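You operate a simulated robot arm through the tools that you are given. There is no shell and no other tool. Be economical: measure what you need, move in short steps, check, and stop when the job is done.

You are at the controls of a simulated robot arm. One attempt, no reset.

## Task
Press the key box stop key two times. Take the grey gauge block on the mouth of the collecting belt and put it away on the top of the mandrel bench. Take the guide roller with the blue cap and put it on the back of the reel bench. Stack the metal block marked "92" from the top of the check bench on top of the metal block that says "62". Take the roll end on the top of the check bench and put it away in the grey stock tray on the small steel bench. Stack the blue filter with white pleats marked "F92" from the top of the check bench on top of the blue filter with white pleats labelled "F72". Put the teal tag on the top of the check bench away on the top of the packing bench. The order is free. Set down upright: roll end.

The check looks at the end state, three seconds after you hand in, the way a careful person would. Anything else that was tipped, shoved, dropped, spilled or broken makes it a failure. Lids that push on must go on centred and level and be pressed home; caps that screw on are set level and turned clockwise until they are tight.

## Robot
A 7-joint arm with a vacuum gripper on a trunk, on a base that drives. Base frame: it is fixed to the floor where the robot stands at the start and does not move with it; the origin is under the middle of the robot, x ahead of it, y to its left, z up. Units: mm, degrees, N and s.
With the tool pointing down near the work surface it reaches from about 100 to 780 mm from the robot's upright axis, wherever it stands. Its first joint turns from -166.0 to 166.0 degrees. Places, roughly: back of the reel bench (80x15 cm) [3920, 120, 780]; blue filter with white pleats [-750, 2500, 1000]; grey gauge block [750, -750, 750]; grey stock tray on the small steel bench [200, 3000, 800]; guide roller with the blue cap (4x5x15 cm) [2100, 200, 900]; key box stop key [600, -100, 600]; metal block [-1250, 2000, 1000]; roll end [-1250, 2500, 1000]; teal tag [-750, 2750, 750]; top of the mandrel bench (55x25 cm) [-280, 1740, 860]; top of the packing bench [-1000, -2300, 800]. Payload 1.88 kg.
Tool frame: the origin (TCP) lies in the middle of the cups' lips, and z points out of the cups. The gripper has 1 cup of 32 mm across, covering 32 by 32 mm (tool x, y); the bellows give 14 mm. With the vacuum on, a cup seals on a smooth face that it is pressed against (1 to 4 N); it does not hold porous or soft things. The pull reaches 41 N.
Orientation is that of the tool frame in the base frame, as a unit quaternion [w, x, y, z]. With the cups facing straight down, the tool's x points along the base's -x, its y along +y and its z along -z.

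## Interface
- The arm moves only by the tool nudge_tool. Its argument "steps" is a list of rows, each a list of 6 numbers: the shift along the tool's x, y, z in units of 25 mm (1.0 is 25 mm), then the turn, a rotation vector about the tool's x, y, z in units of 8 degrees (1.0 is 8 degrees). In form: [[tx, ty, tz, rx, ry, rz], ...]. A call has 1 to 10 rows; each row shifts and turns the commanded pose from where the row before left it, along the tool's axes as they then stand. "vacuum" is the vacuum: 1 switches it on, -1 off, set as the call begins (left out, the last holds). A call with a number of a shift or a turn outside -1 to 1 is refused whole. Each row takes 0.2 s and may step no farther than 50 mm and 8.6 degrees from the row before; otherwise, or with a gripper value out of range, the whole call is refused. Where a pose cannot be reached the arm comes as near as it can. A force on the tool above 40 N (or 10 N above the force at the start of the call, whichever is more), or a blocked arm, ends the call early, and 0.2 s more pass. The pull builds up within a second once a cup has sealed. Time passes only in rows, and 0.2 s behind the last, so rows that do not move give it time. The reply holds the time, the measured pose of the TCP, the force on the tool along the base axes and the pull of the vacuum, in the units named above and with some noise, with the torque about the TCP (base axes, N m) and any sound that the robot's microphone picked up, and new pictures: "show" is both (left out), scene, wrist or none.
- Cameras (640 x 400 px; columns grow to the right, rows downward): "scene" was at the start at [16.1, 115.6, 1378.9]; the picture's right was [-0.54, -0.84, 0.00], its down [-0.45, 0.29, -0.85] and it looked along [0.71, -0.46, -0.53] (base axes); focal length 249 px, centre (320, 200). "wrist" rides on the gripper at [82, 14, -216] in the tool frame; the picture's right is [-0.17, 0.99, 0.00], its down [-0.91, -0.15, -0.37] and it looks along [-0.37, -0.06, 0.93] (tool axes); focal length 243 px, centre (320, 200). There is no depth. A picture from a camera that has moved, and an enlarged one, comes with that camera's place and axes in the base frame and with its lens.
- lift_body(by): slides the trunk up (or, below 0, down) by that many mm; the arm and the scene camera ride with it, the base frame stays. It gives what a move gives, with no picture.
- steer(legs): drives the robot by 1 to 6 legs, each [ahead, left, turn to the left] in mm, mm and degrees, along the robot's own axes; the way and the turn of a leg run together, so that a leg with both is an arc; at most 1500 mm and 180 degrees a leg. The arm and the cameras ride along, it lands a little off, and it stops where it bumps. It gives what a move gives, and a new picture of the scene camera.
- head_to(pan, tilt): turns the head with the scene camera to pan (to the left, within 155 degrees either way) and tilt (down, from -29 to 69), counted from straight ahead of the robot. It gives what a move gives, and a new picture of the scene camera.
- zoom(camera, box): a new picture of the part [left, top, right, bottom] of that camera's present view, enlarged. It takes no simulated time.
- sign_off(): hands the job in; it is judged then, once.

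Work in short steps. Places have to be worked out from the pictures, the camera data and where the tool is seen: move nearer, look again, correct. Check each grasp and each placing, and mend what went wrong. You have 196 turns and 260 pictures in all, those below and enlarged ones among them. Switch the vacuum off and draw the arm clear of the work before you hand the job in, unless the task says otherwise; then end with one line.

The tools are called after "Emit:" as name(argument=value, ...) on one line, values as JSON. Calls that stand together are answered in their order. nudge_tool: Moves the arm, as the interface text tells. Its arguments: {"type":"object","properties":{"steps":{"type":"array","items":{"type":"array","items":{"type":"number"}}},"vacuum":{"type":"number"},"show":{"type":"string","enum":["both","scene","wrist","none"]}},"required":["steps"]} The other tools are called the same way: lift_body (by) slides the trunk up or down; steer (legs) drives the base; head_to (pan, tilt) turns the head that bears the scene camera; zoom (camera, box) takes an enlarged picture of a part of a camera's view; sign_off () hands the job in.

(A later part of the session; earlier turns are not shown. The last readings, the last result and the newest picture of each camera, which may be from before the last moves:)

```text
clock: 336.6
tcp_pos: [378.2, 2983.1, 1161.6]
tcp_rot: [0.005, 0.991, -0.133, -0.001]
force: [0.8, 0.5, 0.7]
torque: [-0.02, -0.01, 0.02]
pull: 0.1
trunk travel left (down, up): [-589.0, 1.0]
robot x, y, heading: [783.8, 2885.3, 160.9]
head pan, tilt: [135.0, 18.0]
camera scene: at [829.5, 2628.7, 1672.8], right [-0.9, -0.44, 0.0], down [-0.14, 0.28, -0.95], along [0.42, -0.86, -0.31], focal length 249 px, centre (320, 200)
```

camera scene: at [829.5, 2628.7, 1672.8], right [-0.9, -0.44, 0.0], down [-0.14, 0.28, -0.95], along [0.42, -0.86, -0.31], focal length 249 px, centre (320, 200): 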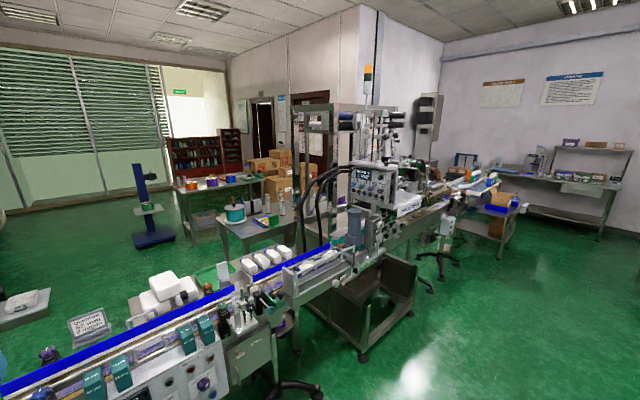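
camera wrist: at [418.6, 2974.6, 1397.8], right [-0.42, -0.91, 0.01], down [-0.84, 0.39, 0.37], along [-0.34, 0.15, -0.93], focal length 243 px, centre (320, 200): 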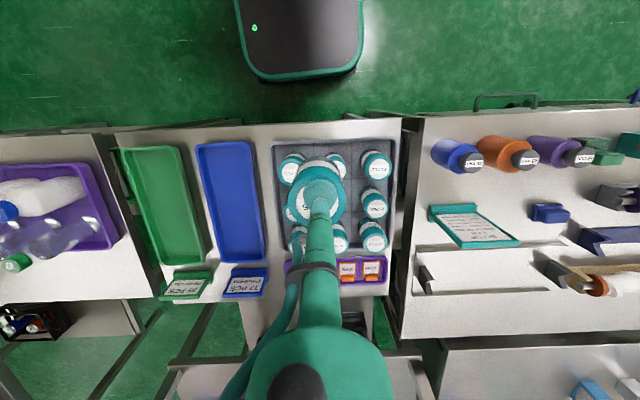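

Emit:
zoom(camera="scene", box=[160, 140, 360, 270])

Emit:
head_to(pan=-125, tilt=40)

```text
3.08 times, centred on (260, 205) of scene
camera zoom: at [829.5, 2628.7, 1672.8], right [-0.9, -0.44, 0.0], down [-0.14, 0.28, -0.95], along [0.42, -0.86, -0.31], focal length 767 px, centre (505, 185)
```

zoom: 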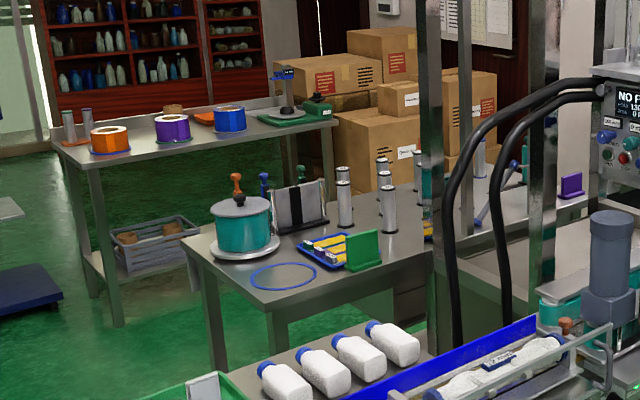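

```text
clock: 340.3
tcp_pos: [379.3, 2982.0, 1159.1]
tcp_rot: [0.004, 0.991, -0.133, -0.001]
force: [-0.3, 0.1, 0.7]
torque: [0.0, 0.02, -0.02]
pull: 0.1
trunk travel left (down, up): [-589.0, 1.0]
robot x, y, heading: [787.2, 2884.7, 161.0]
head pan, tilt: [-125.0, 40.0]
camera scene: at [857.5, 2762.5, 1638.1], right [0.59, -0.81, 0.0], down [-0.52, -0.38, -0.77], along [0.62, 0.45, -0.64], focal length 249 px, centre (320, 200)
```

scene: 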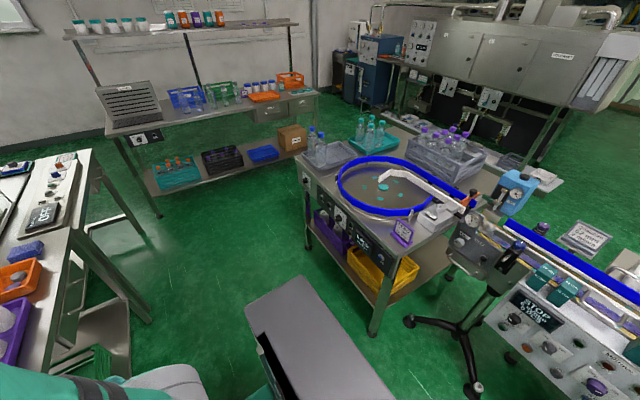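

There is a ~1 m passage round the north end of the line. I drive there and turn to face east.

Emit:
steer(legs=[[-200, 0, 0], [0, -874, 0], [0, 0, -90], [0, 0, -90]])

Emit:
head_to(pan=10, tilt=30)

```text
clock: 353.8
tcp_pos: [1669.4, 3529.6, 1160.6]
tcp_rot: [0.002, 0.153, 0.988, 0.005]
force: [-0.2, -0.2, -0.1]
torque: [0.01, 0.0, -0.02]
pull: 0.0
trunk travel left (down, up): [-589.0, 1.0]
robot x, y, heading: [1263.9, 3643.5, -21.3]
head pan, tilt: [-125.0, 40.0]
camera scene: at [1200.5, 3768.0, 1638.1], right [-0.55, 0.83, 0.0], down [0.54, 0.36, -0.77], along [-0.64, -0.42, -0.64], focal length 249 px, centre (320, 200)
```

scene: 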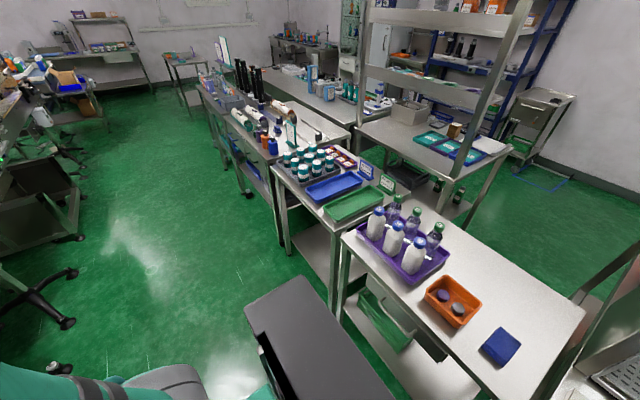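

```text
clock: 356.0
tcp_pos: [1669.4, 3528.7, 1160.3]
tcp_rot: [0.001, 0.154, 0.988, 0.004]
force: [0.9, 0.9, -0.6]
torque: [0.0, -0.01, 0.0]
pull: 0.3
trunk travel left (down, up): [-589.0, 1.0]
robot x, y, heading: [1267.5, 3640.3, -21.3]
head pan, tilt: [10.0, 30.0]
camera scene: at [1360.0, 3797.3, 1653.5], right [-0.2, -0.98, 0.0], down [-0.49, 0.1, -0.87], along [0.85, -0.17, -0.5], focal length 249 px, centre (320, 200)
```

scene: 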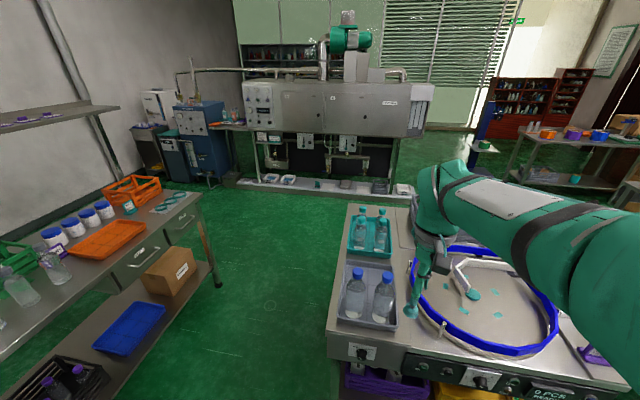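

The passage is clear: shift left 700, then ahead 2000.

Emit:
steer(legs=[[0, 700, 0], [1000, 0, 0], [1000, 0, 0]])

Emit:
head_to(pan=-75, tilt=30)

```text
clock: 369.4
tcp_pos: [3801.8, 3451.6, 1159.6]
tcp_rot: [0.001, 0.153, 0.988, 0.004]
force: [0.2, -0.4, 0.4]
torque: [0.0, 0.01, -0.03]
pull: 0.1
trunk travel left (down, up): [-589.0, 1.0]
robot x, y, heading: [3398.9, 3563.3, -21.1]
head pan, tilt: [10.0, 30.0]
camera scene: at [3493.2, 3719.7, 1653.5], right [-0.19, -0.98, 0.0], down [-0.49, 0.1, -0.87], along [0.85, -0.17, -0.5], focal length 249 px, centre (320, 200)
```

scene: 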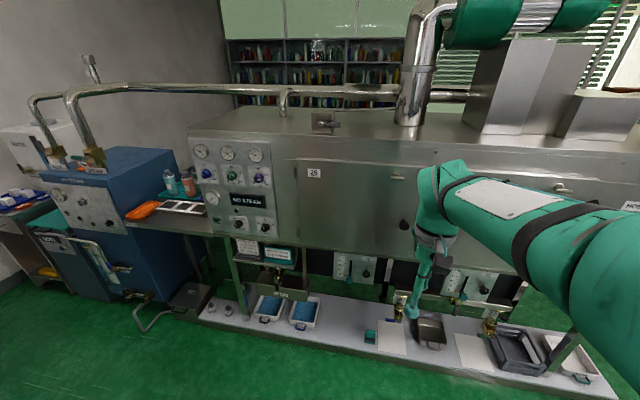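

```text
clock: 371.0
tcp_pos: [3802.6, 3452.2, 1160.3]
tcp_rot: [0.002, 0.153, 0.988, 0.003]
force: [0.6, 0.9, -0.3]
torque: [-0.03, -0.01, 0.03]
pull: 0.0
trunk travel left (down, up): [-589.0, 1.0]
robot x, y, heading: [3396.0, 3562.4, -21.4]
head pan, tilt: [-75.0, 30.0]
camera scene: at [3394.6, 3647.5, 1653.5], right [-0.99, 0.11, 0.0], down [0.05, 0.5, -0.87], along [-0.09, -0.86, -0.5], focal length 249 px, centre (320, 200)
```

scene: 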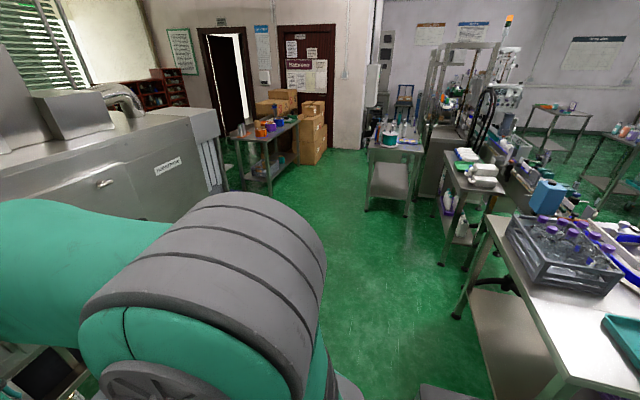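

The east aisle is clear to the south. Drive south and turn to face west.

Emit:
steer(legs=[[191, -898, 0], [191, -898, 0], [0, 0, 90], [0, 0, 90]])

Emit:
head_to(pan=60, tilt=30)

```text
clock: 388.0
tcp_pos: [2706.9, 1841.9, 1159.9]
tcp_rot: [0.005, 0.991, -0.132, -0.001]
force: [-0.4, 0.3, 0.1]
torque: [0.01, 0.01, -0.01]
pull: 0.0
trunk travel left (down, up): [-589.0, 1.0]
robot x, y, heading: [3113.3, 1750.8, 160.8]
head pan, tilt: [-75.0, 30.0]
camera scene: at [3123.2, 1663.9, 1653.5], right [1.0, -0.07, 0.0], down [-0.03, -0.5, -0.87], along [0.06, 0.86, -0.5], focal length 249 px, centre (320, 200)
```

scene: 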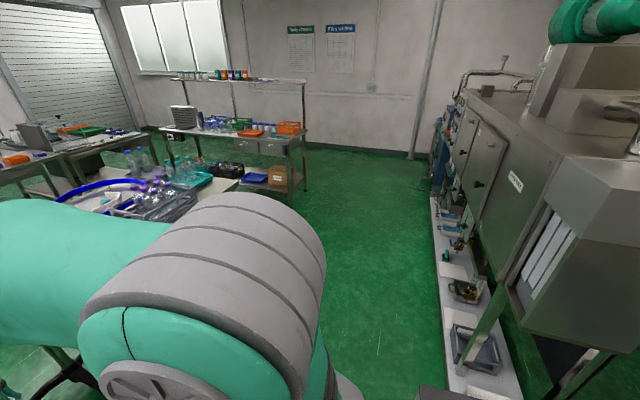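

```text
clock: 390.1
tcp_pos: [2705.9, 1842.0, 1160.2]
tcp_rot: [0.004, 0.991, -0.132, -0.001]
force: [0.3, 0.5, -0.3]
torque: [0.0, -0.01, -0.04]
pull: 0.1
trunk travel left (down, up): [-589.0, 1.0]
robot x, y, heading: [3111.8, 1748.2, 161.3]
head pan, tilt: [60.0, 30.0]
camera scene: at [3048.8, 1514.3, 1653.5], right [-0.66, 0.75, 0.0], down [0.38, 0.33, -0.87], along [-0.65, -0.57, -0.5], focal length 249 px, centre (320, 200)
```

scene: 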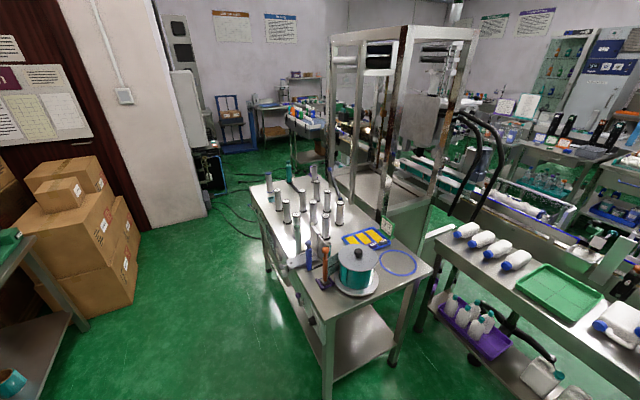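

Emit:
zoom(camera="scene", box=[235, 145, 445, 305])

Emit:
head_to(pan=110, tilt=30)

```text
2.50 times, centred on (340, 225) of scene
camera zoom: at [3048.8, 1514.3, 1653.5], right [-0.66, 0.75, 0.0], down [0.38, 0.33, -0.87], along [-0.65, -0.57, -0.5], focal length 623 px, centre (270, 138)
```

zoom: 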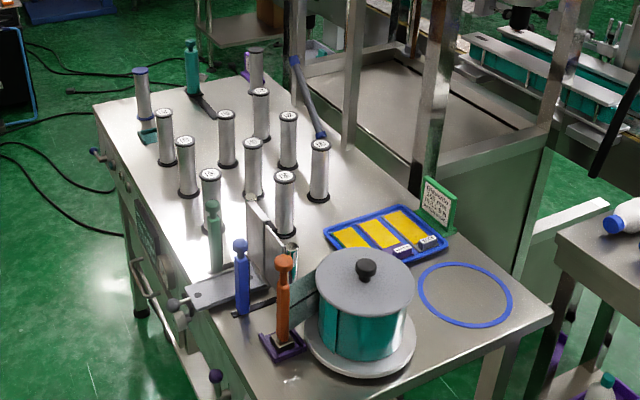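

```text
clock: 391.3
tcp_pos: [2705.9, 1842.5, 1161.4]
tcp_rot: [0.004, 0.991, -0.132, -0.002]
force: [-0.3, 0.0, 0.2]
torque: [0.0, 0.04, 0.01]
pull: 0.0
trunk travel left (down, up): [-589.0, 1.0]
robot x, y, heading: [3110.5, 1749.5, 161.0]
head pan, tilt: [110.0, 30.0]
camera scene: at [3118.7, 1483.2, 1653.5], right [-1.0, -0.02, 0.0], down [-0.01, 0.5, -0.87], along [0.02, -0.87, -0.5], focal length 249 px, centre (320, 200)
```

scene: 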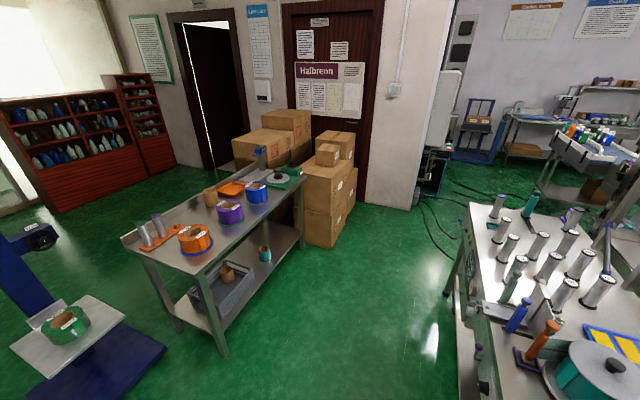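

The blue-capped roller stands at the far SE end, about (2129, 247). Drive to a stance east of it at (2800, 60).

Emit:
steer(legs=[[-281, 695, 0], [25, 1003, 0]])

Emit:
head_to(pan=0, tilt=35)

```text
clock: 400.4
tcp_pos: [2417.9, 100.8, 1160.2]
tcp_rot: [0.004, 0.993, -0.117, -0.001]
force: [0.2, -0.4, -0.2]
torque: [0.0, 0.05, 0.01]
pull: 0.0
trunk travel left (down, up): [-589.0, 1.0]
robot x, y, heading: [2828.3, 16.3, 162.6]
head pan, tilt: [110.0, 30.0]
camera scene: at [2841.2, -246.1, 1653.5], right [-1.0, -0.05, 0.0], down [-0.02, 0.5, -0.87], along [0.04, -0.86, -0.5], focal length 249 px, centre (320, 200)
```

scene: 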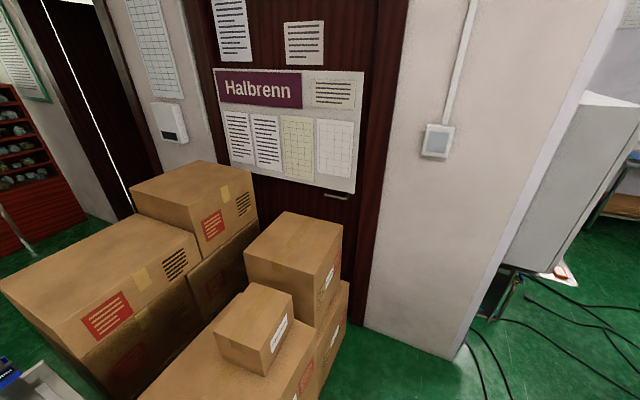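

```text
clock: 402.2
tcp_pos: [2418.1, 101.5, 1160.0]
tcp_rot: [0.005, 0.993, -0.118, -0.001]
force: [0.5, -0.2, 0.4]
torque: [-0.01, 0.0, 0.02]
pull: 0.0
trunk travel left (down, up): [-589.0, 1.0]
robot x, y, heading: [2829.2, 17.5, 162.9]
head pan, tilt: [0.0, 35.0]
camera scene: at [2752.7, -129.6, 1645.7], right [0.3, 0.96, 0.0], down [0.55, -0.17, -0.82], along [-0.78, 0.24, -0.57], focal length 249 px, centre (320, 200)
```

scene: 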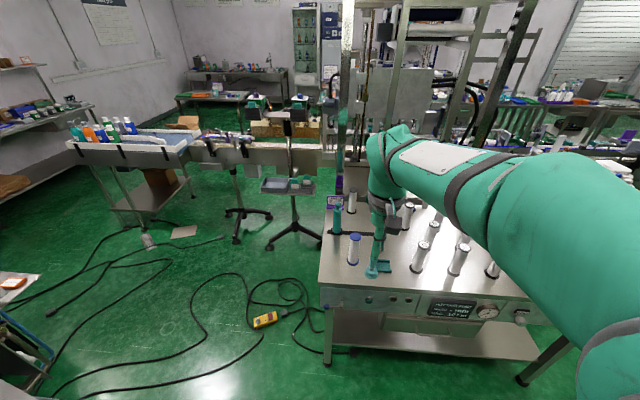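

Emit:
zoom(camera="scene", box=[310, 180, 510, 320])

Emit:
nudge_tool(steps=[[0, 0, 0, 0, 0, 0]], show="wrist")

```text
2.86 times, centred on (410, 250) of scene
camera zoom: at [2752.7, -129.6, 1645.7], right [0.3, 0.96, 0.0], down [0.55, -0.17, -0.82], along [-0.78, 0.24, -0.57], focal length 712 px, centre (63, 57)
```

zoom: 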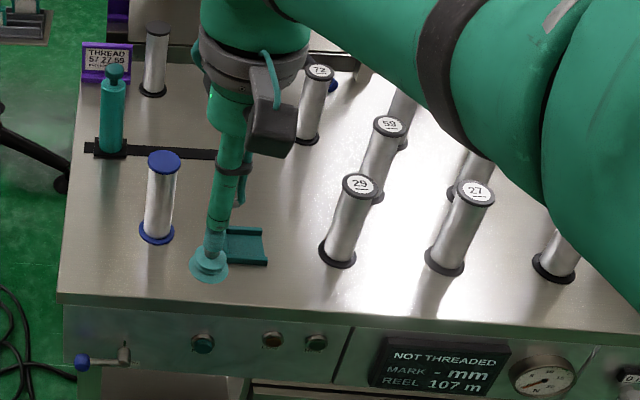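

```text
clock: 402.6
tcp_pos: [2416.9, 100.9, 1160.1]
tcp_rot: [0.004, 0.993, -0.118, -0.001]
force: [-0.5, 0.2, -0.7]
torque: [-0.02, 0.01, -0.02]
pull: 0.1
trunk travel left (down, up): [-589.0, 1.0]
robot x, y, heading: [2825.6, 16.0, 162.6]
head pan, tilt: [0.0, 35.0]
camera wrist: at [2495.8, 70.6, 1377.3], right [-0.39, -0.92, 0.01], down [-0.85, 0.37, 0.37], along [-0.35, 0.14, -0.93], focal length 243 px, centre (320, 200)
```

wrist: 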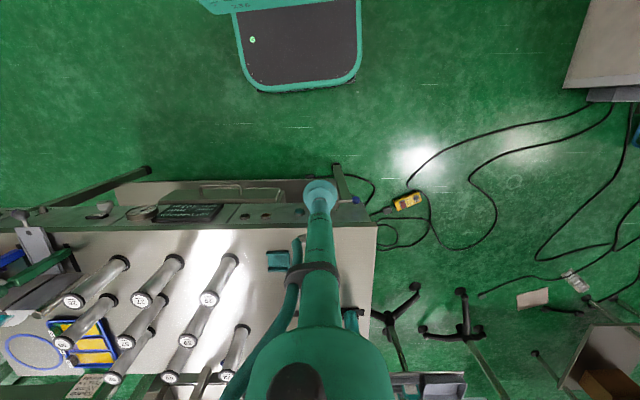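

The blue-capped roller is at ≈ (2120, 210), top ≈ 985. Drive 100 ahead and bring the tool just short of it.

Emit:
steer(legs=[[100, 0, 0]])

Emit:
nudge_tool(steps=[[-1, -0.2, 0, 0, 0, 0], [-1, -0.2, 0, 0, 0, 0], [-1, -0.2, 0, 0, 0, 0], [-1, -0.2, 0, 0, 0, 0], [-1, -0.2, 0, 0, 0, 0], [-1, -0.2, 0, 0, 0, 0], [-1, 0, 0, 0, 0, 0]], show="wrist")

Emit:
zoom(camera="scene", box=[320, 200, 440, 300])

```text
clock: 403.8
tcp_pos: [2321.6, 131.9, 1159.7]
tcp_rot: [0.004, 0.993, -0.117, 0.0]
force: [0.6, 0.9, -0.2]
torque: [0.05, -0.01, -0.02]
pull: 0.0
trunk travel left (down, up): [-589.0, 1.0]
robot x, y, heading: [2732.3, 48.0, 162.5]
head pan, tilt: [0.0, 35.0]
camera scene: at [2656.2, -99.6, 1645.7], right [0.3, 0.95, 0.0], down [0.55, -0.17, -0.82], along [-0.78, 0.24, -0.57], focal length 249 px, centre (320, 200)
```

scene: 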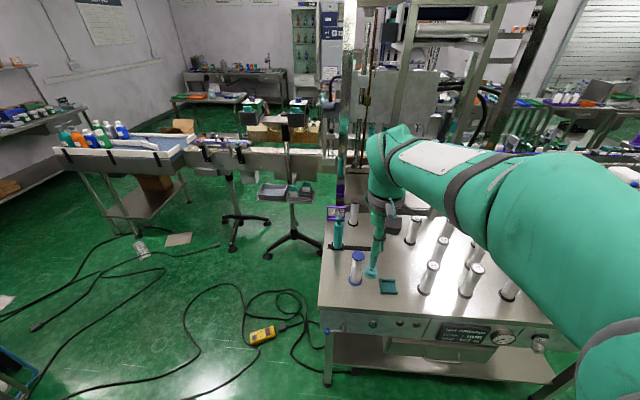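

```text
clock: 405.4
tcp_pos: [2160.8, 202.7, 1158.3]
tcp_rot: [0.004, 0.993, -0.118, 0.0]
force: [0.4, 0.4, 0.2]
torque: [-0.02, 0.0, 0.01]
pull: 0.0
trunk travel left (down, up): [-589.0, 1.0]
robot x, y, heading: [2732.4, 49.3, 162.8]
head pan, tilt: [0.0, 35.0]
camera wrist: at [2238.3, 171.5, 1375.3], right [-0.39, -0.92, 0.01], down [-0.85, 0.37, 0.37], along [-0.35, 0.14, -0.93], focal length 243 px, centre (320, 200)
```

wrist: 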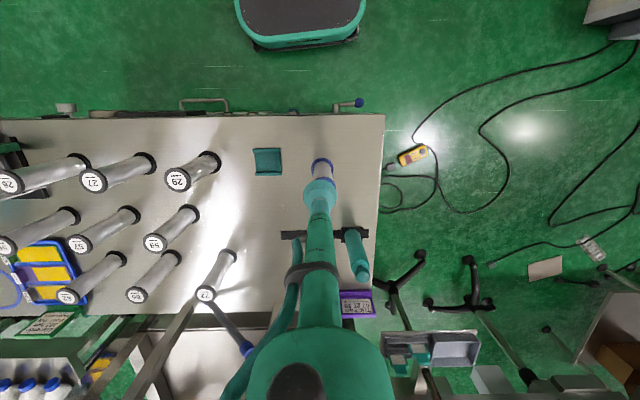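

```text
4.00 times, centred on (380, 250) of scene
camera zoom: at [2656.4, -99.6, 1645.7], right [0.3, 0.95, 0.0], down [0.55, -0.17, -0.82], along [-0.78, 0.24, -0.57], focal length 997 px, centre (80, 0)
```

zoom: 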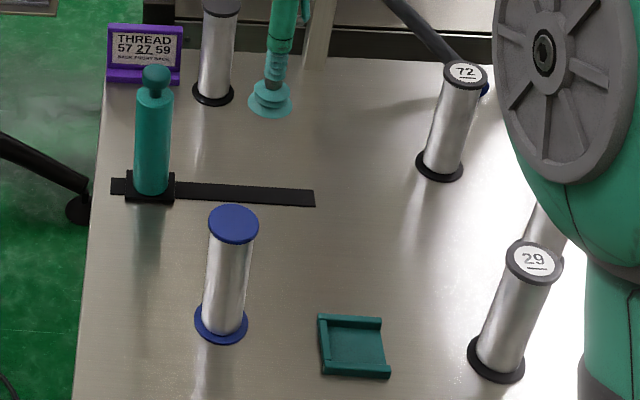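

Refined: roller at (2100, 218), top ≈ 957, base ≈ 812. Move over it, down to ~1000.

Emit:
nudge_tool(steps=[[-0.9, 0, 0.5, 0, 0, 0], [-0.9, 0, 0.5, 0, 0, 0], [-0.7, -0.04, 0.5, 0, 0, 0], [0, 0, 1, 0, 0, 0], [0, 0, 1, 0, 0, 0], [0, 0, 1, 0, 0, 0], [0, 0, 1, 0, 0, 0], [0, 0, 0.6, 0, 0, 0]], show="none")

Emit:
zoom(camera="wrist", box=[260, 130, 380, 230])

Emit:
zoom(camera="scene", box=[330, 230, 400, 300])

```text
clock: 407.2
tcp_pos: [2100.6, 214.0, 1006.4]
tcp_rot: [0.004, 0.993, -0.117, 0.0]
force: [-1.1, -0.9, 0.2]
torque: [0.0, 0.02, 0.0]
pull: 0.1
trunk travel left (down, up): [-589.0, 1.0]
robot x, y, heading: [2733.1, 47.9, 162.6]
head pan, tilt: [0.0, 35.0]
```

```text
4.00 times, centred on (320, 180) of wrist
camera zoom: at [2177.8, 184.2, 1223.1], right [-0.39, -0.92, 0.01], down [-0.85, 0.37, 0.37], along [-0.35, 0.14, -0.93], focal length 970 px, centre (320, 280)
```

zoom: 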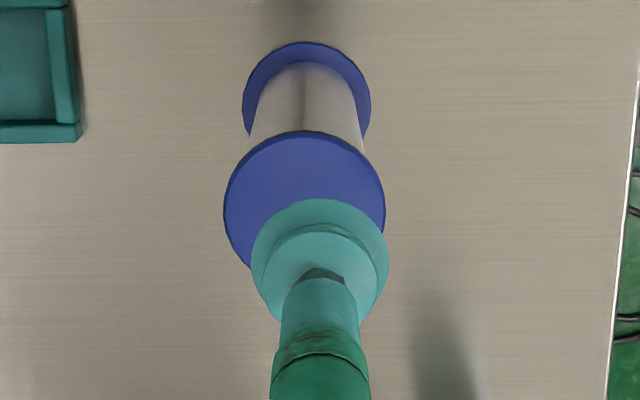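

```text
5.71 times, centred on (365, 265) of scene
camera zoom: at [2656.6, -99.7, 1645.7], right [0.3, 0.95, 0.0], down [0.55, -0.17, -0.82], along [-0.78, 0.24, -0.57], focal length 1424 px, centre (63, -171)
```

zoom: 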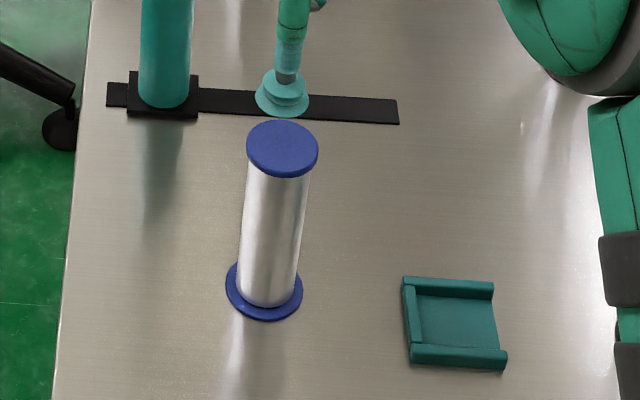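

Cap centre is ~5 mm off in tool y; correct, descend and seal.

Emit:
nudge_tool(steps=[[-0.05, -0.2, 0.6, 0, 0, 0], [0, 0, 0.6, 0, 0, 0], [0, 0, 0.5, 0, 0, 0], [0, 0, 0.2, 0, 0, 0], [0, 0, 0, 0, 0, 0]], vacuum=1, show="none")

```text
clock: 408.4
tcp_pos: [2097.4, 221.1, 963.1]
tcp_rot: [0.004, 0.993, -0.117, -0.004]
force: [1.4, 3.5, 16.0]
torque: [0.17, -0.13, 0.0]
pull: 40.7
trunk travel left (down, up): [-589.0, 1.0]
robot x, y, heading: [2731.2, 47.5, 162.9]
head pan, tilt: [0.0, 35.0]
```

Sealed. Lift clear and retract.

Emit:
nudge_tool(steps=[[0, 0, -0.3, 0, 0, 0], [0, 0, -0.6, 0, 0, 0], [0, 0, -1, 0, 0, 0], [0, 0, -1, 0, 0, 0], [0, 0, -1, 0, 0, 0], [0, 0, -1, 0, 0, 0], [0, 0, -1, 0, 0, 0], [0, 0, -1, 0, 0, 0], [0, 0, -1, 0, 0, 0]], show="none")

Emit:
nudge_tool(steps=[[1, 0, 0, 0, 0, 0], [1, 0, 0, 0, 0, 0], [1, 0, 0, 0, 0, 0], [1, 0, 0, 0, 0, 0], [1, 0, 0, 0, 0, 0], [1, 0, 0, 0, 0, 0], [1, 0, 0, 0, 0, 0], [1, 0, 0, 0, 0, 0]], show="wrist")

```text
clock: 410.4
tcp_pos: [2098.1, 222.5, 1158.6]
tcp_rot: [0.004, 0.993, -0.118, 0.0]
force: [-0.3, 0.5, -1.1]
torque: [0.0, -0.01, -0.01]
pull: 40.3
trunk travel left (down, up): [-589.0, 1.0]
robot x, y, heading: [2735.8, 49.5, 162.6]
head pan, tilt: [0.0, 35.0]
```

```text
clock: 412.2
tcp_pos: [2292.5, 174.9, 1158.7]
tcp_rot: [0.004, 0.993, -0.117, -0.001]
force: [0.2, -0.3, -1.1]
torque: [0.01, 0.0, -0.01]
pull: 41.0
trunk travel left (down, up): [-589.0, 1.0]
robot x, y, heading: [2734.4, 50.8, 162.7]
head pan, tilt: [0.0, 35.0]
camera wrist: at [2369.4, 144.3, 1375.6], right [-0.39, -0.92, 0.01], down [-0.85, 0.37, 0.37], along [-0.35, 0.14, -0.93], focal length 243 px, centre (320, 200)
```

wrist: 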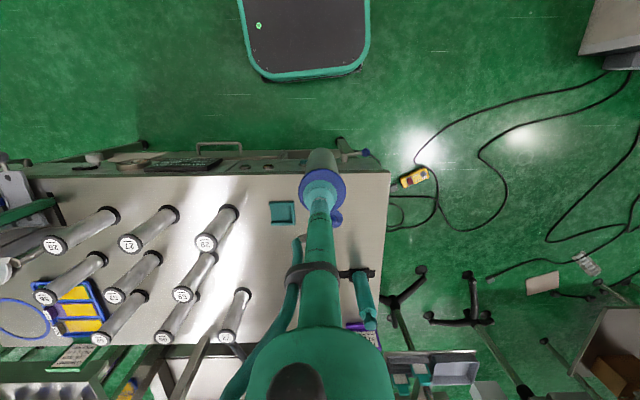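

A blue disc remains at the roller's original spot; I enlarge to see whether it is a left-behind base.

Emit:
zoom(camera="wrist", box=[270, 130, 390, 240])

Emit:
zoom(camera="scene", box=[320, 190, 440, 310])

```text
3.64 times, centred on (330, 185) of wrist
camera zoom: at [2369.4, 144.3, 1375.6], right [-0.39, -0.92, 0.01], down [-0.85, 0.37, 0.37], along [-0.35, 0.14, -0.93], focal length 882 px, centre (284, 254)
```

zoom: 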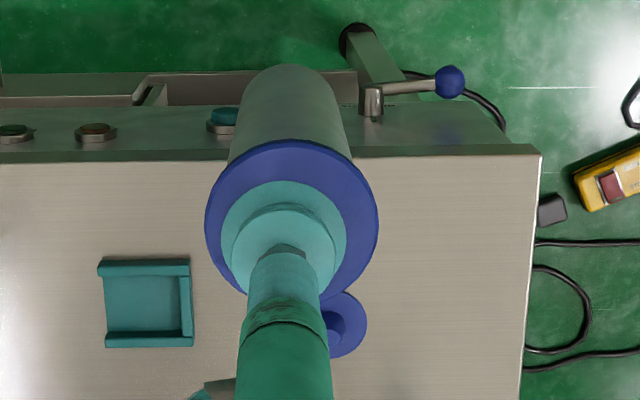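

```text
3.33 times, centred on (380, 250) of scene
camera zoom: at [2657.1, -99.8, 1645.7], right [0.3, 0.95, 0.0], down [0.55, -0.17, -0.82], along [-0.78, 0.24, -0.57], focal length 831 px, centre (120, 33)
```

zoom: 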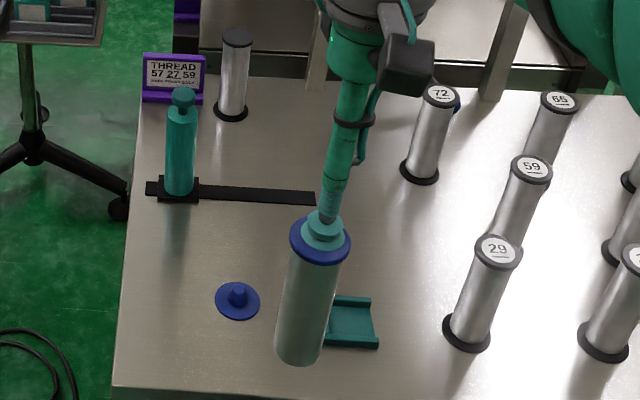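

It's just the fixed peg stand; the roller itself is held. Back off, go north between the benches and turn toward the reel bench's north-west corner.

Emit:
steer(legs=[[-180, 0, 0], [0, -1000, 0], [0, 0, 75], [0, 0, 74]])

Emit:
head_to(pan=15, tilt=35)

```text
clock: 424.9
tcp_pos: [3514.6, 622.3, 1159.1]
tcp_rot: [0.001, 0.365, 0.931, 0.005]
force: [0.5, 0.6, -1.2]
torque: [-0.02, 0.03, -0.02]
pull: 40.6
trunk travel left (down, up): [-589.0, 1.0]
robot x, y, heading: [3192.8, 944.1, -46.3]
head pan, tilt: [0.0, 35.0]
camera scene: at [3331.6, 1040.7, 1645.7], right [-0.73, -0.69, 0.0], down [-0.39, 0.42, -0.82], along [0.56, -0.59, -0.57], focal length 249 px, centre (320, 200)
```

scene: 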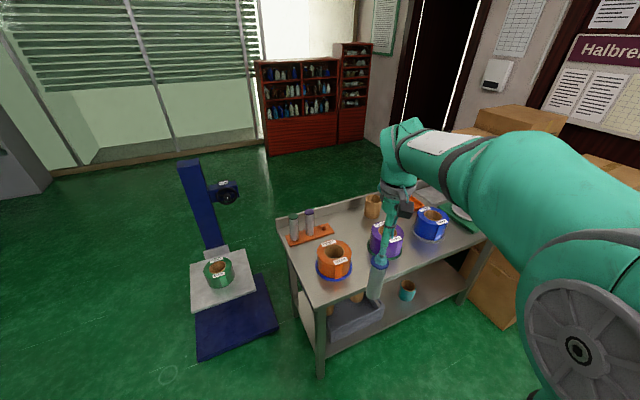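

```text
clock: 425.7
tcp_pos: [3514.9, 622.8, 1158.6]
tcp_rot: [0.001, 0.365, 0.931, 0.004]
force: [0.0, 0.0, -1.6]
torque: [-0.02, -0.01, 0.0]
pull: 40.9
trunk travel left (down, up): [-589.0, 1.0]
robot x, y, heading: [3192.6, 946.5, -46.8]
head pan, tilt: [15.0, 35.0]
camera scene: at [3346.0, 1058.5, 1645.7], right [-0.52, -0.85, 0.0], down [-0.49, 0.3, -0.82], along [0.7, -0.43, -0.57], focal length 249 px, centre (320, 200)
```

scene: 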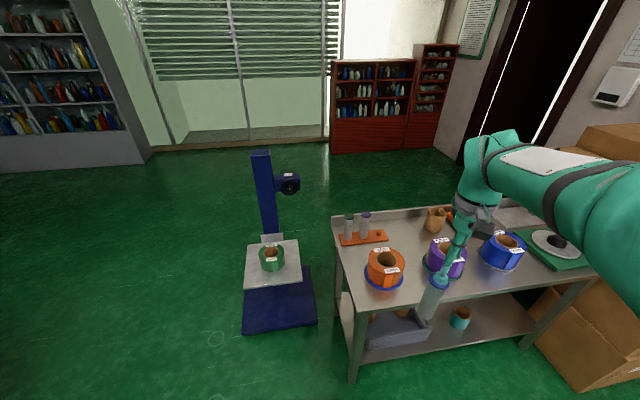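

Emit:
zoom(camera="scene", box=[315, 170, 615, 330])

```text
2.13 times, centred on (465, 250) of scene
camera zoom: at [3346.0, 1058.5, 1645.7], right [-0.52, -0.85, 0.0], down [-0.49, 0.3, -0.82], along [0.7, -0.43, -0.57], focal length 532 px, centre (11, 93)
```

zoom: 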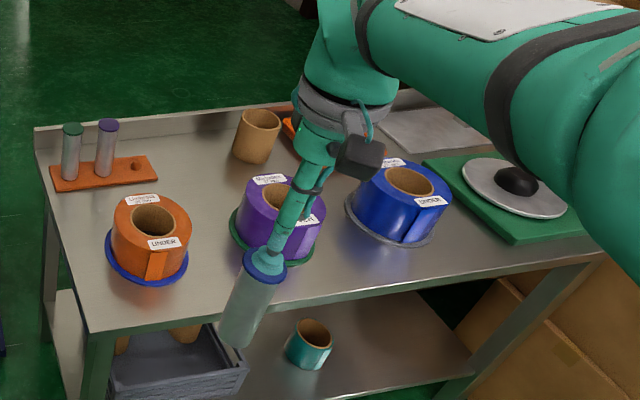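

The bench is only ~470 deep, so the back strip is reachable from its west front. Target spot (3940, 205) between rack and tan cup. Turn and drive to that stance.

Emit:
steer(legs=[[0, 0, 28], [200, -458, 0]])

Emit:
nudge_tool(steps=[[0, 0, 0, 0, 0, 0]], show="wrist")

```text
clock: 430.1
tcp_pos: [3677.0, 308.5, 1157.9]
tcp_rot: [0.001, 0.122, 0.992, 0.004]
force: [-0.6, 0.5, -2.1]
torque: [0.02, 0.0, -0.01]
pull: 40.9
trunk travel left (down, up): [-589.0, 1.0]
robot x, y, heading: [3235.5, 437.8, -17.9]
head pan, tilt: [15.0, 35.0]
camera scene: at [3319.4, 609.4, 1645.7], right [-0.05, -1.0, 0.0], down [-0.57, 0.03, -0.82], along [0.82, -0.04, -0.57], focal length 249 px, centre (320, 200)
```

scene: 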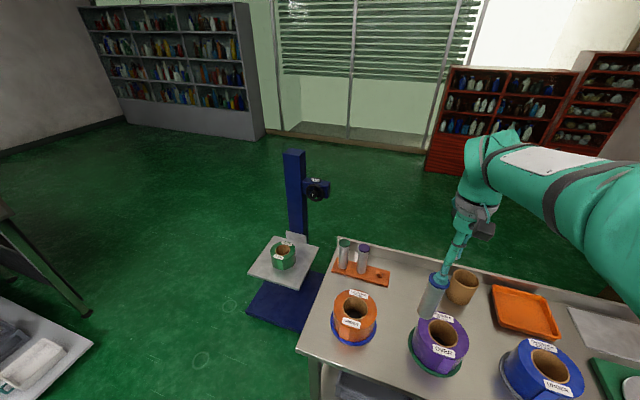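

```text
clock: 430.5
tcp_pos: [3675.8, 309.1, 1159.0]
tcp_rot: [0.0, 0.123, 0.992, 0.005]
force: [0.1, 0.4, -1.3]
torque: [-0.01, 0.0, -0.02]
pull: 41.0
trunk travel left (down, up): [-589.0, 1.0]
robot x, y, heading: [3237.8, 440.5, -17.7]
head pan, tilt: [15.0, 35.0]
camera wrist: at [3600.1, 340.7, 1375.4], right [0.4, 0.92, 0.01], down [0.85, -0.37, 0.37], along [0.35, -0.14, -0.93], focal length 243 px, centre (320, 200)
```

wrist: 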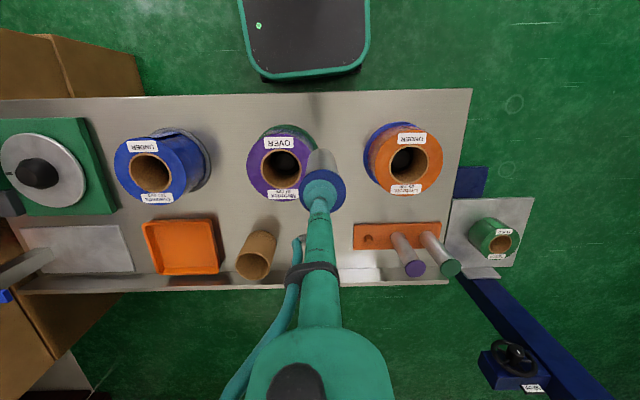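

Clear spot at ≈ (3948, 183) between the rack and the tan cup. Drive 45 mm ahead and move over it at height.

Emit:
steer(legs=[[45, 0, 0]])

Emit:
nudge_tool(steps=[[-1, -0.21, 0, 0, 0, 0], [-1, -0.21, 0, 0, 0, 0], [-1, -0.21, 0, 0, 0, 0], [-1, -0.21, 0, 0, 0, 0], [-1, -0.21, 0, 0, 0, 0], [-1, -0.21, 0, 0, 0, 0], [-1, -0.21, 0, 0, 0, 0], [-1, -0.21, 0, 0, 0, 0], [-1, -0.21, 0, 0, 0, 0], [-0.96, -0.21, 0, 0, 0, 0]], show="wrist")

Emit:
zoom(camera="scene", box=[320, 220, 540, 360])

```text
clock: 431.4
tcp_pos: [3721.1, 294.5, 1158.8]
tcp_rot: [0.001, 0.123, 0.992, 0.004]
force: [-0.1, 0.1, -1.0]
torque: [-0.02, -0.01, 0.04]
pull: 40.8
trunk travel left (down, up): [-589.0, 1.0]
robot x, y, heading: [3283.6, 424.8, -18.0]
head pan, tilt: [15.0, 35.0]
camera scene: at [3364.0, 595.2, 1645.7], right [-0.05, -1.0, 0.0], down [-0.57, 0.03, -0.82], along [0.82, -0.04, -0.57], focal length 249 px, centre (320, 200)
```

scene: 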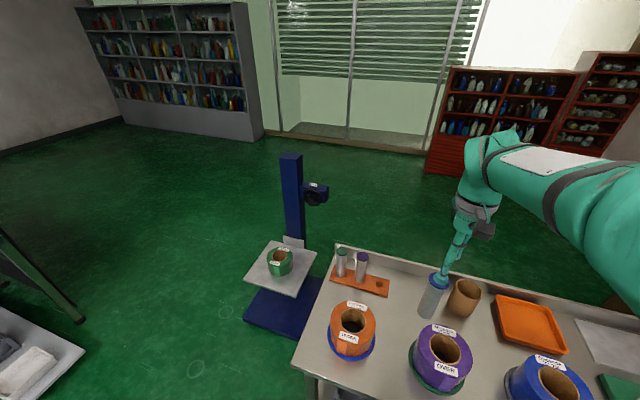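

```text
clock: 433.6
tcp_pos: [3948.6, 181.6, 1159.4]
tcp_rot: [0.001, 0.122, 0.992, 0.005]
force: [0.2, 0.3, -1.3]
torque: [-0.02, -0.04, 0.0]
pull: 40.7
trunk travel left (down, up): [-589.0, 1.0]
robot x, y, heading: [3277.0, 421.0, -18.0]
head pan, tilt: [15.0, 35.0]
camera wrist: at [3872.7, 213.3, 1375.5], right [0.4, 0.92, 0.01], down [0.85, -0.37, 0.37], along [0.34, -0.14, -0.93], focal length 243 px, centre (320, 200)
```

wrist: 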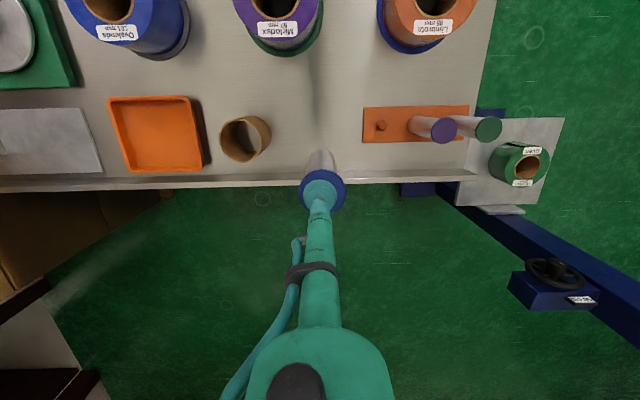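

```text
2.86 times, centred on (430, 290) of scene
camera zoom: at [3363.8, 595.2, 1645.7], right [-0.05, -1.0, 0.0], down [-0.57, 0.03, -0.82], along [0.82, -0.04, -0.57], focal length 712 px, centre (6, -57)
```

zoom: 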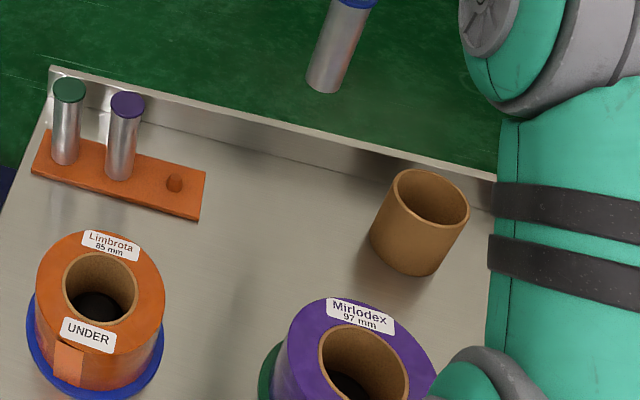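

Landing point projects to clear bench between cup and rack, ~85 mm from the back lip. Descend to ~20 mm above.

Emit:
nudge_tool(steps=[[0, 0, 1, 0, 0, 0], [0, 0, 1, 0, 0, 0], [0, 0, 1, 0, 0, 0], [0, 0, 1, 0, 0, 0], [0, 0, 1, 0, 0, 0], [0, 0, 1, 0, 0, 0], [0, 0, 1, 0, 0, 0], [0, 0, 0.6, 0, 0, 0]], show="wrist")

Emit:
zoom(camera="scene", box=[320, 220, 540, 360])

```text
clock: 435.4
tcp_pos: [3950.6, 184.1, 965.1]
tcp_rot: [-0.001, 0.123, 0.992, 0.004]
force: [-0.2, 0.1, -2.3]
torque: [-0.03, 0.02, 0.0]
pull: 40.5
trunk travel left (down, up): [-589.0, 1.0]
robot x, y, heading: [3279.7, 429.5, -17.7]
head pan, tilt: [15.0, 35.0]
camera wrist: at [3873.7, 216.3, 1183.0], right [0.4, 0.92, 0.01], down [0.85, -0.37, 0.37], along [0.35, -0.14, -0.93], focal length 243 px, centre (320, 200)
```

wrist: 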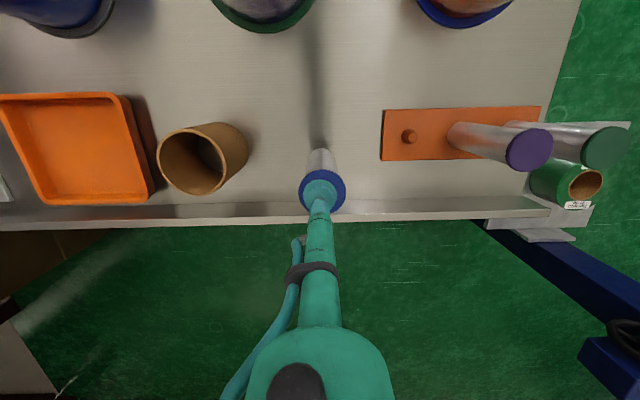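

```text
2.86 times, centred on (430, 290) of scene
camera zoom: at [3363.6, 595.3, 1645.7], right [-0.05, -1.0, 0.0], down [-0.57, 0.03, -0.82], along [0.82, -0.04, -0.57], focal length 712 px, centre (6, -57)
```

zoom: 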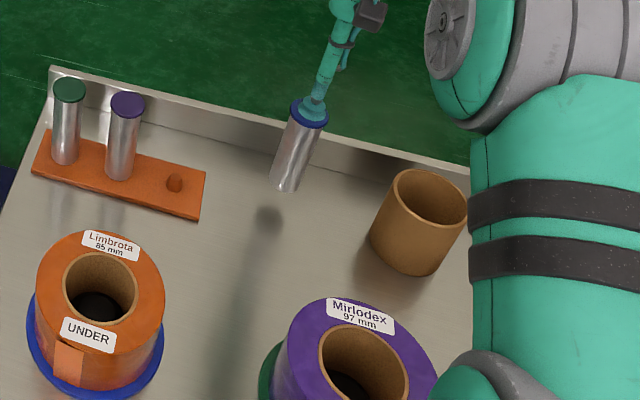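

Position is good, in line with the rack along the back. Creep down.

Emit:
nudge_tool(steps=[[0, 0, 0.4, 0, 0, 0], [0, 0, 0.4, 0, 0, 0], [0, 0, 0.2, 0, 0, 0], [0, 0, 0, 0, 0, 0]], show="none")

Emit:
zoom(camera="scene", box=[380, 240, 480, 310])

```text
clock: 436.4
tcp_pos: [3949.4, 185.8, 942.5]
tcp_rot: [0.0, 0.124, 0.992, 0.005]
force: [0.9, -0.2, -2.2]
torque: [0.03, -0.04, 0.0]
pull: 40.2
trunk travel left (down, up): [-589.0, 1.0]
robot x, y, heading: [3279.2, 425.8, -17.8]
head pan, tilt: [15.0, 35.0]
```

```text
5.71 times, centred on (430, 275) of scene
camera zoom: at [3363.4, 595.4, 1645.7], right [-0.05, -1.0, 0.0], down [-0.57, 0.03, -0.82], along [0.82, -0.04, -0.57], focal length 1424 px, centre (-309, -229)
```

zoom: 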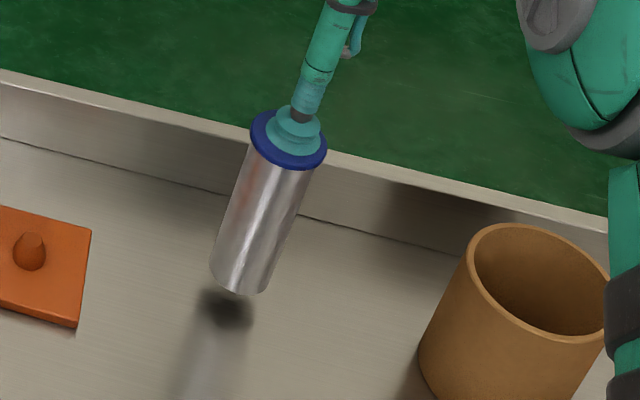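

Emit:
nudge_tool(steps=[[0, 0, 0.25, 0, 0, 0], [0, 0, 0.2, 0, 0, 0], [0, 0, 0, 0, 0, 0]], show="none")

Emit:
nudge_tool(steps=[[0, 0, 0.12, 0, 0, 0], [0, 0, 0, 0, 0, 0]], show="none")

```text
clock: 437.2
tcp_pos: [3948.5, 186.1, 930.7]
tcp_rot: [0.001, 0.123, 0.992, 0.005]
force: [-1.2, -0.3, -1.7]
torque: [0.02, 0.03, 0.0]
pull: 40.2
trunk travel left (down, up): [-589.0, 1.0]
robot x, y, heading: [3278.1, 422.0, -18.0]
head pan, tilt: [15.0, 35.0]
```

```text
clock: 437.8
tcp_pos: [3949.6, 184.8, 928.8]
tcp_rot: [0.0, 0.122, 0.993, 0.004]
force: [-0.1, 1.1, -1.6]
torque: [0.04, -0.03, 0.01]
pull: 40.5
trunk travel left (down, up): [-589.0, 1.0]
robot x, y, heading: [3282.3, 424.8, -17.8]
head pan, tilt: [15.0, 35.0]
```

Emit:
nudge_tool(steps=[[0, 0, 0.12, 0, 0, 0], [0, 0, 0, 0, 0, 0]], show="none")

Emit:
zoom(camera="scene", box=[380, 240, 480, 310])

```text
clock: 438.4
tcp_pos: [3949.4, 185.7, 923.6]
tcp_rot: [0.001, 0.123, 0.992, 0.005]
force: [-0.3, 0.5, -1.6]
torque: [-0.04, 0.04, 0.01]
pull: 41.0
trunk travel left (down, up): [-589.0, 1.0]
robot x, y, heading: [3278.6, 427.0, -17.9]
head pan, tilt: [15.0, 35.0]
```

```text
5.71 times, centred on (430, 275) of scene
camera zoom: at [3363.5, 595.4, 1645.7], right [-0.05, -1.0, 0.0], down [-0.57, 0.03, -0.82], along [0.82, -0.04, -0.57], focal length 1424 px, centre (-309, -229)
```

zoom: 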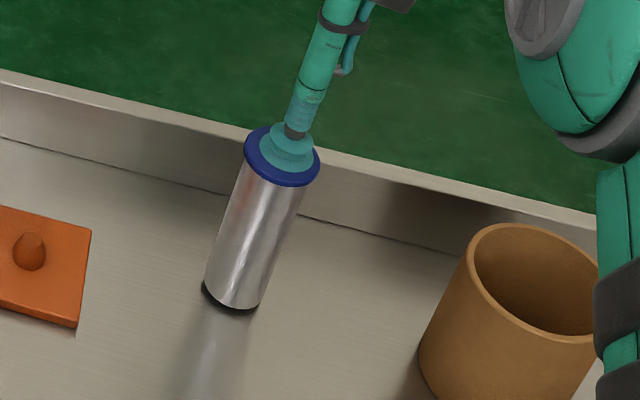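

A few mm of gap left. Continue in 2–3 mm steps.

Emit:
nudge_tool(steps=[[0, 0, 0.1, 0, 0, 0], [0, 0, 0, 0, 0, 0]], show="none")

Emit:
nudge_tool(steps=[[0, 0, 0.1, 0, 0, 0], [0, 0, 0, 0, 0, 0]], show="none")

```text
clock: 439.0
tcp_pos: [3950.2, 185.1, 922.7]
tcp_rot: [0.001, 0.123, 0.992, 0.004]
force: [-0.7, -1.0, -1.2]
torque: [-0.05, -0.02, -0.02]
pull: 40.9
trunk travel left (down, up): [-589.0, 1.0]
robot x, y, heading: [3288.5, 426.1, -17.9]
head pan, tilt: [15.0, 35.0]
```

```text
clock: 439.6
tcp_pos: [3949.4, 185.1, 920.7]
tcp_rot: [0.002, 0.122, 0.993, 0.005]
force: [-0.3, 0.1, 0.8]
torque: [-0.01, 0.01, -0.02]
pull: 40.7
trunk travel left (down, up): [-589.0, 1.0]
robot x, y, heading: [3280.5, 426.7, -17.7]
head pan, tilt: [15.0, 35.0]
```

Contact: the load is off the cup. Release and rise slowly.

Emit:
nudge_tool(steps=[[0, 0, 0.04, 0, 0, 0], [0, 0, 0, 0, 0, 0], [0, 0, 0, 0, 0, 0], [0, 0, 0, 0, 0, 0], [0, 0, 0, 0, 0, 0], [0, 0, -0.3, 0, 0, 0], [0, 0, -0.6, 0, 0, 0], [0, 0, -1, 0, 0, 0], [0, 0, -1, 0, 0, 0], [0, 0, -1, 0, 0, 0]], vacuum=-1, show="none")

Emit:
nudge_tool(steps=[[0, 0, -1, 0, 0, 0], [0, 0, -1, 0, 0, 0], [0, 0, -1, 0, 0, 0], [1, 0, -1, 0, 0, 0], [1, 0, 0, 0, 0, 0], [1, 0, 0, 0, 0, 0], [1, 0, 0, 0, 0, 0], [1, 0, 0, 0, 0, 0]], show="both")

```text
clock: 441.8
tcp_pos: [3949.1, 187.5, 1015.4]
tcp_rot: [0.001, 0.122, 0.992, 0.005]
force: [0.8, 0.7, -0.4]
torque: [-0.01, 0.01, 0.01]
pull: 0.1
trunk travel left (down, up): [-589.0, 1.0]
robot x, y, heading: [3279.0, 425.4, -17.9]
head pan, tilt: [15.0, 35.0]
```

```text
clock: 443.6
tcp_pos: [3829.8, 214.1, 1118.9]
tcp_rot: [0.0, 0.123, 0.992, 0.005]
force: [0.7, -0.7, 0.4]
torque: [0.01, 0.01, -0.01]
pull: 0.0
trunk travel left (down, up): [-589.0, 1.0]
robot x, y, heading: [3282.0, 425.2, -17.8]
head pan, tilt: [15.0, 35.0]
camera scene: at [3363.3, 595.5, 1645.7], right [-0.05, -1.0, 0.0], down [-0.57, 0.03, -0.82], along [0.82, -0.04, -0.57], focal length 249 px, centre (320, 200)
camera wrist: at [3753.3, 245.6, 1335.6], right [0.4, 0.92, 0.01], down [0.85, -0.37, 0.37], along [0.35, -0.14, -0.93], focal length 243 px, centre (320, 200)
```

scene: 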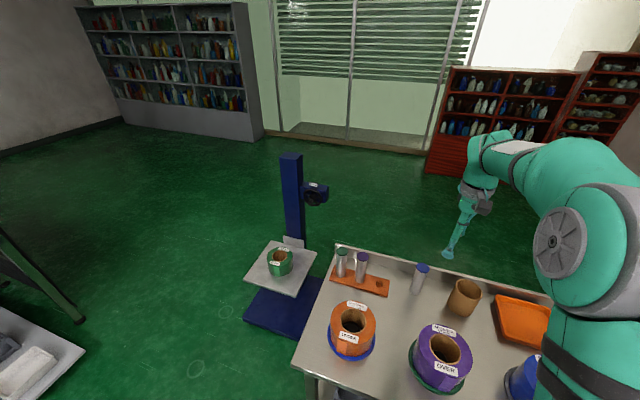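
wrist: 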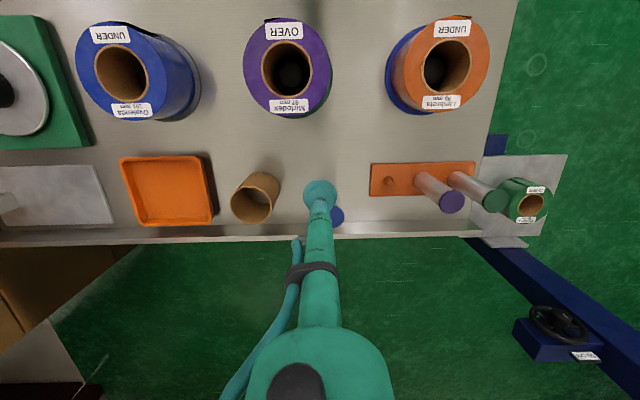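

The roller stands upright at the back of the reel bench. I draw the arm fully clear and back off before handing in.

Emit:
nudge_tool(steps=[[1, 0, 0, 0, 0, 0], [1, 0, 0, 0, 0, 0], [1, 0, 0, 0, 0, 0], [1, 0, 0, 0, 0, 0], [1, 0, 0, 0, 0, 0]], vacuum=-1, show="none")

Emit:
steer(legs=[[-200, 0, 0]])

Emit:
zoom(camera="scene", box=[300, 180, 540, 330])

```text
clock: 444.8
tcp_pos: [3706.8, 245.8, 1117.3]
tcp_rot: [0.001, 0.123, 0.992, 0.004]
force: [-0.6, -0.3, 0.2]
torque: [0.01, -0.01, -0.01]
pull: 0.0
trunk travel left (down, up): [-589.0, 1.0]
robot x, y, heading: [3280.5, 426.6, -18.0]
head pan, tilt: [15.0, 35.0]
```

```text
clock: 446.4
tcp_pos: [3510.5, 308.1, 1117.4]
tcp_rot: [0.0, 0.123, 0.992, 0.004]
force: [0.6, -0.3, 0.3]
torque: [0.01, -0.03, -0.03]
pull: 0.0
trunk travel left (down, up): [-589.0, 1.0]
robot x, y, heading: [3083.8, 489.0, -17.6]
head pan, tilt: [15.0, 35.0]
camera scene: at [3166.8, 658.5, 1645.7], right [-0.05, -1.0, 0.0], down [-0.57, 0.03, -0.82], along [0.82, -0.04, -0.57], focal length 249 px, centre (320, 200)
```

scene: 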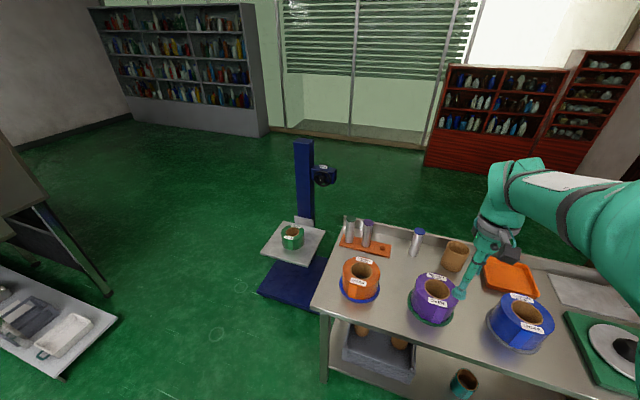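

```text
2.67 times, centred on (420, 255) of scene
camera zoom: at [3166.8, 658.5, 1645.7], right [-0.05, -1.0, 0.0], down [-0.57, 0.03, -0.82], along [0.82, -0.04, -0.57], focal length 665 px, centre (53, 53)
```

zoom: 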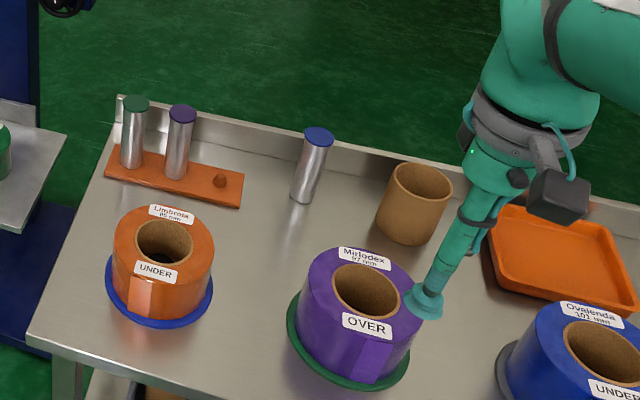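

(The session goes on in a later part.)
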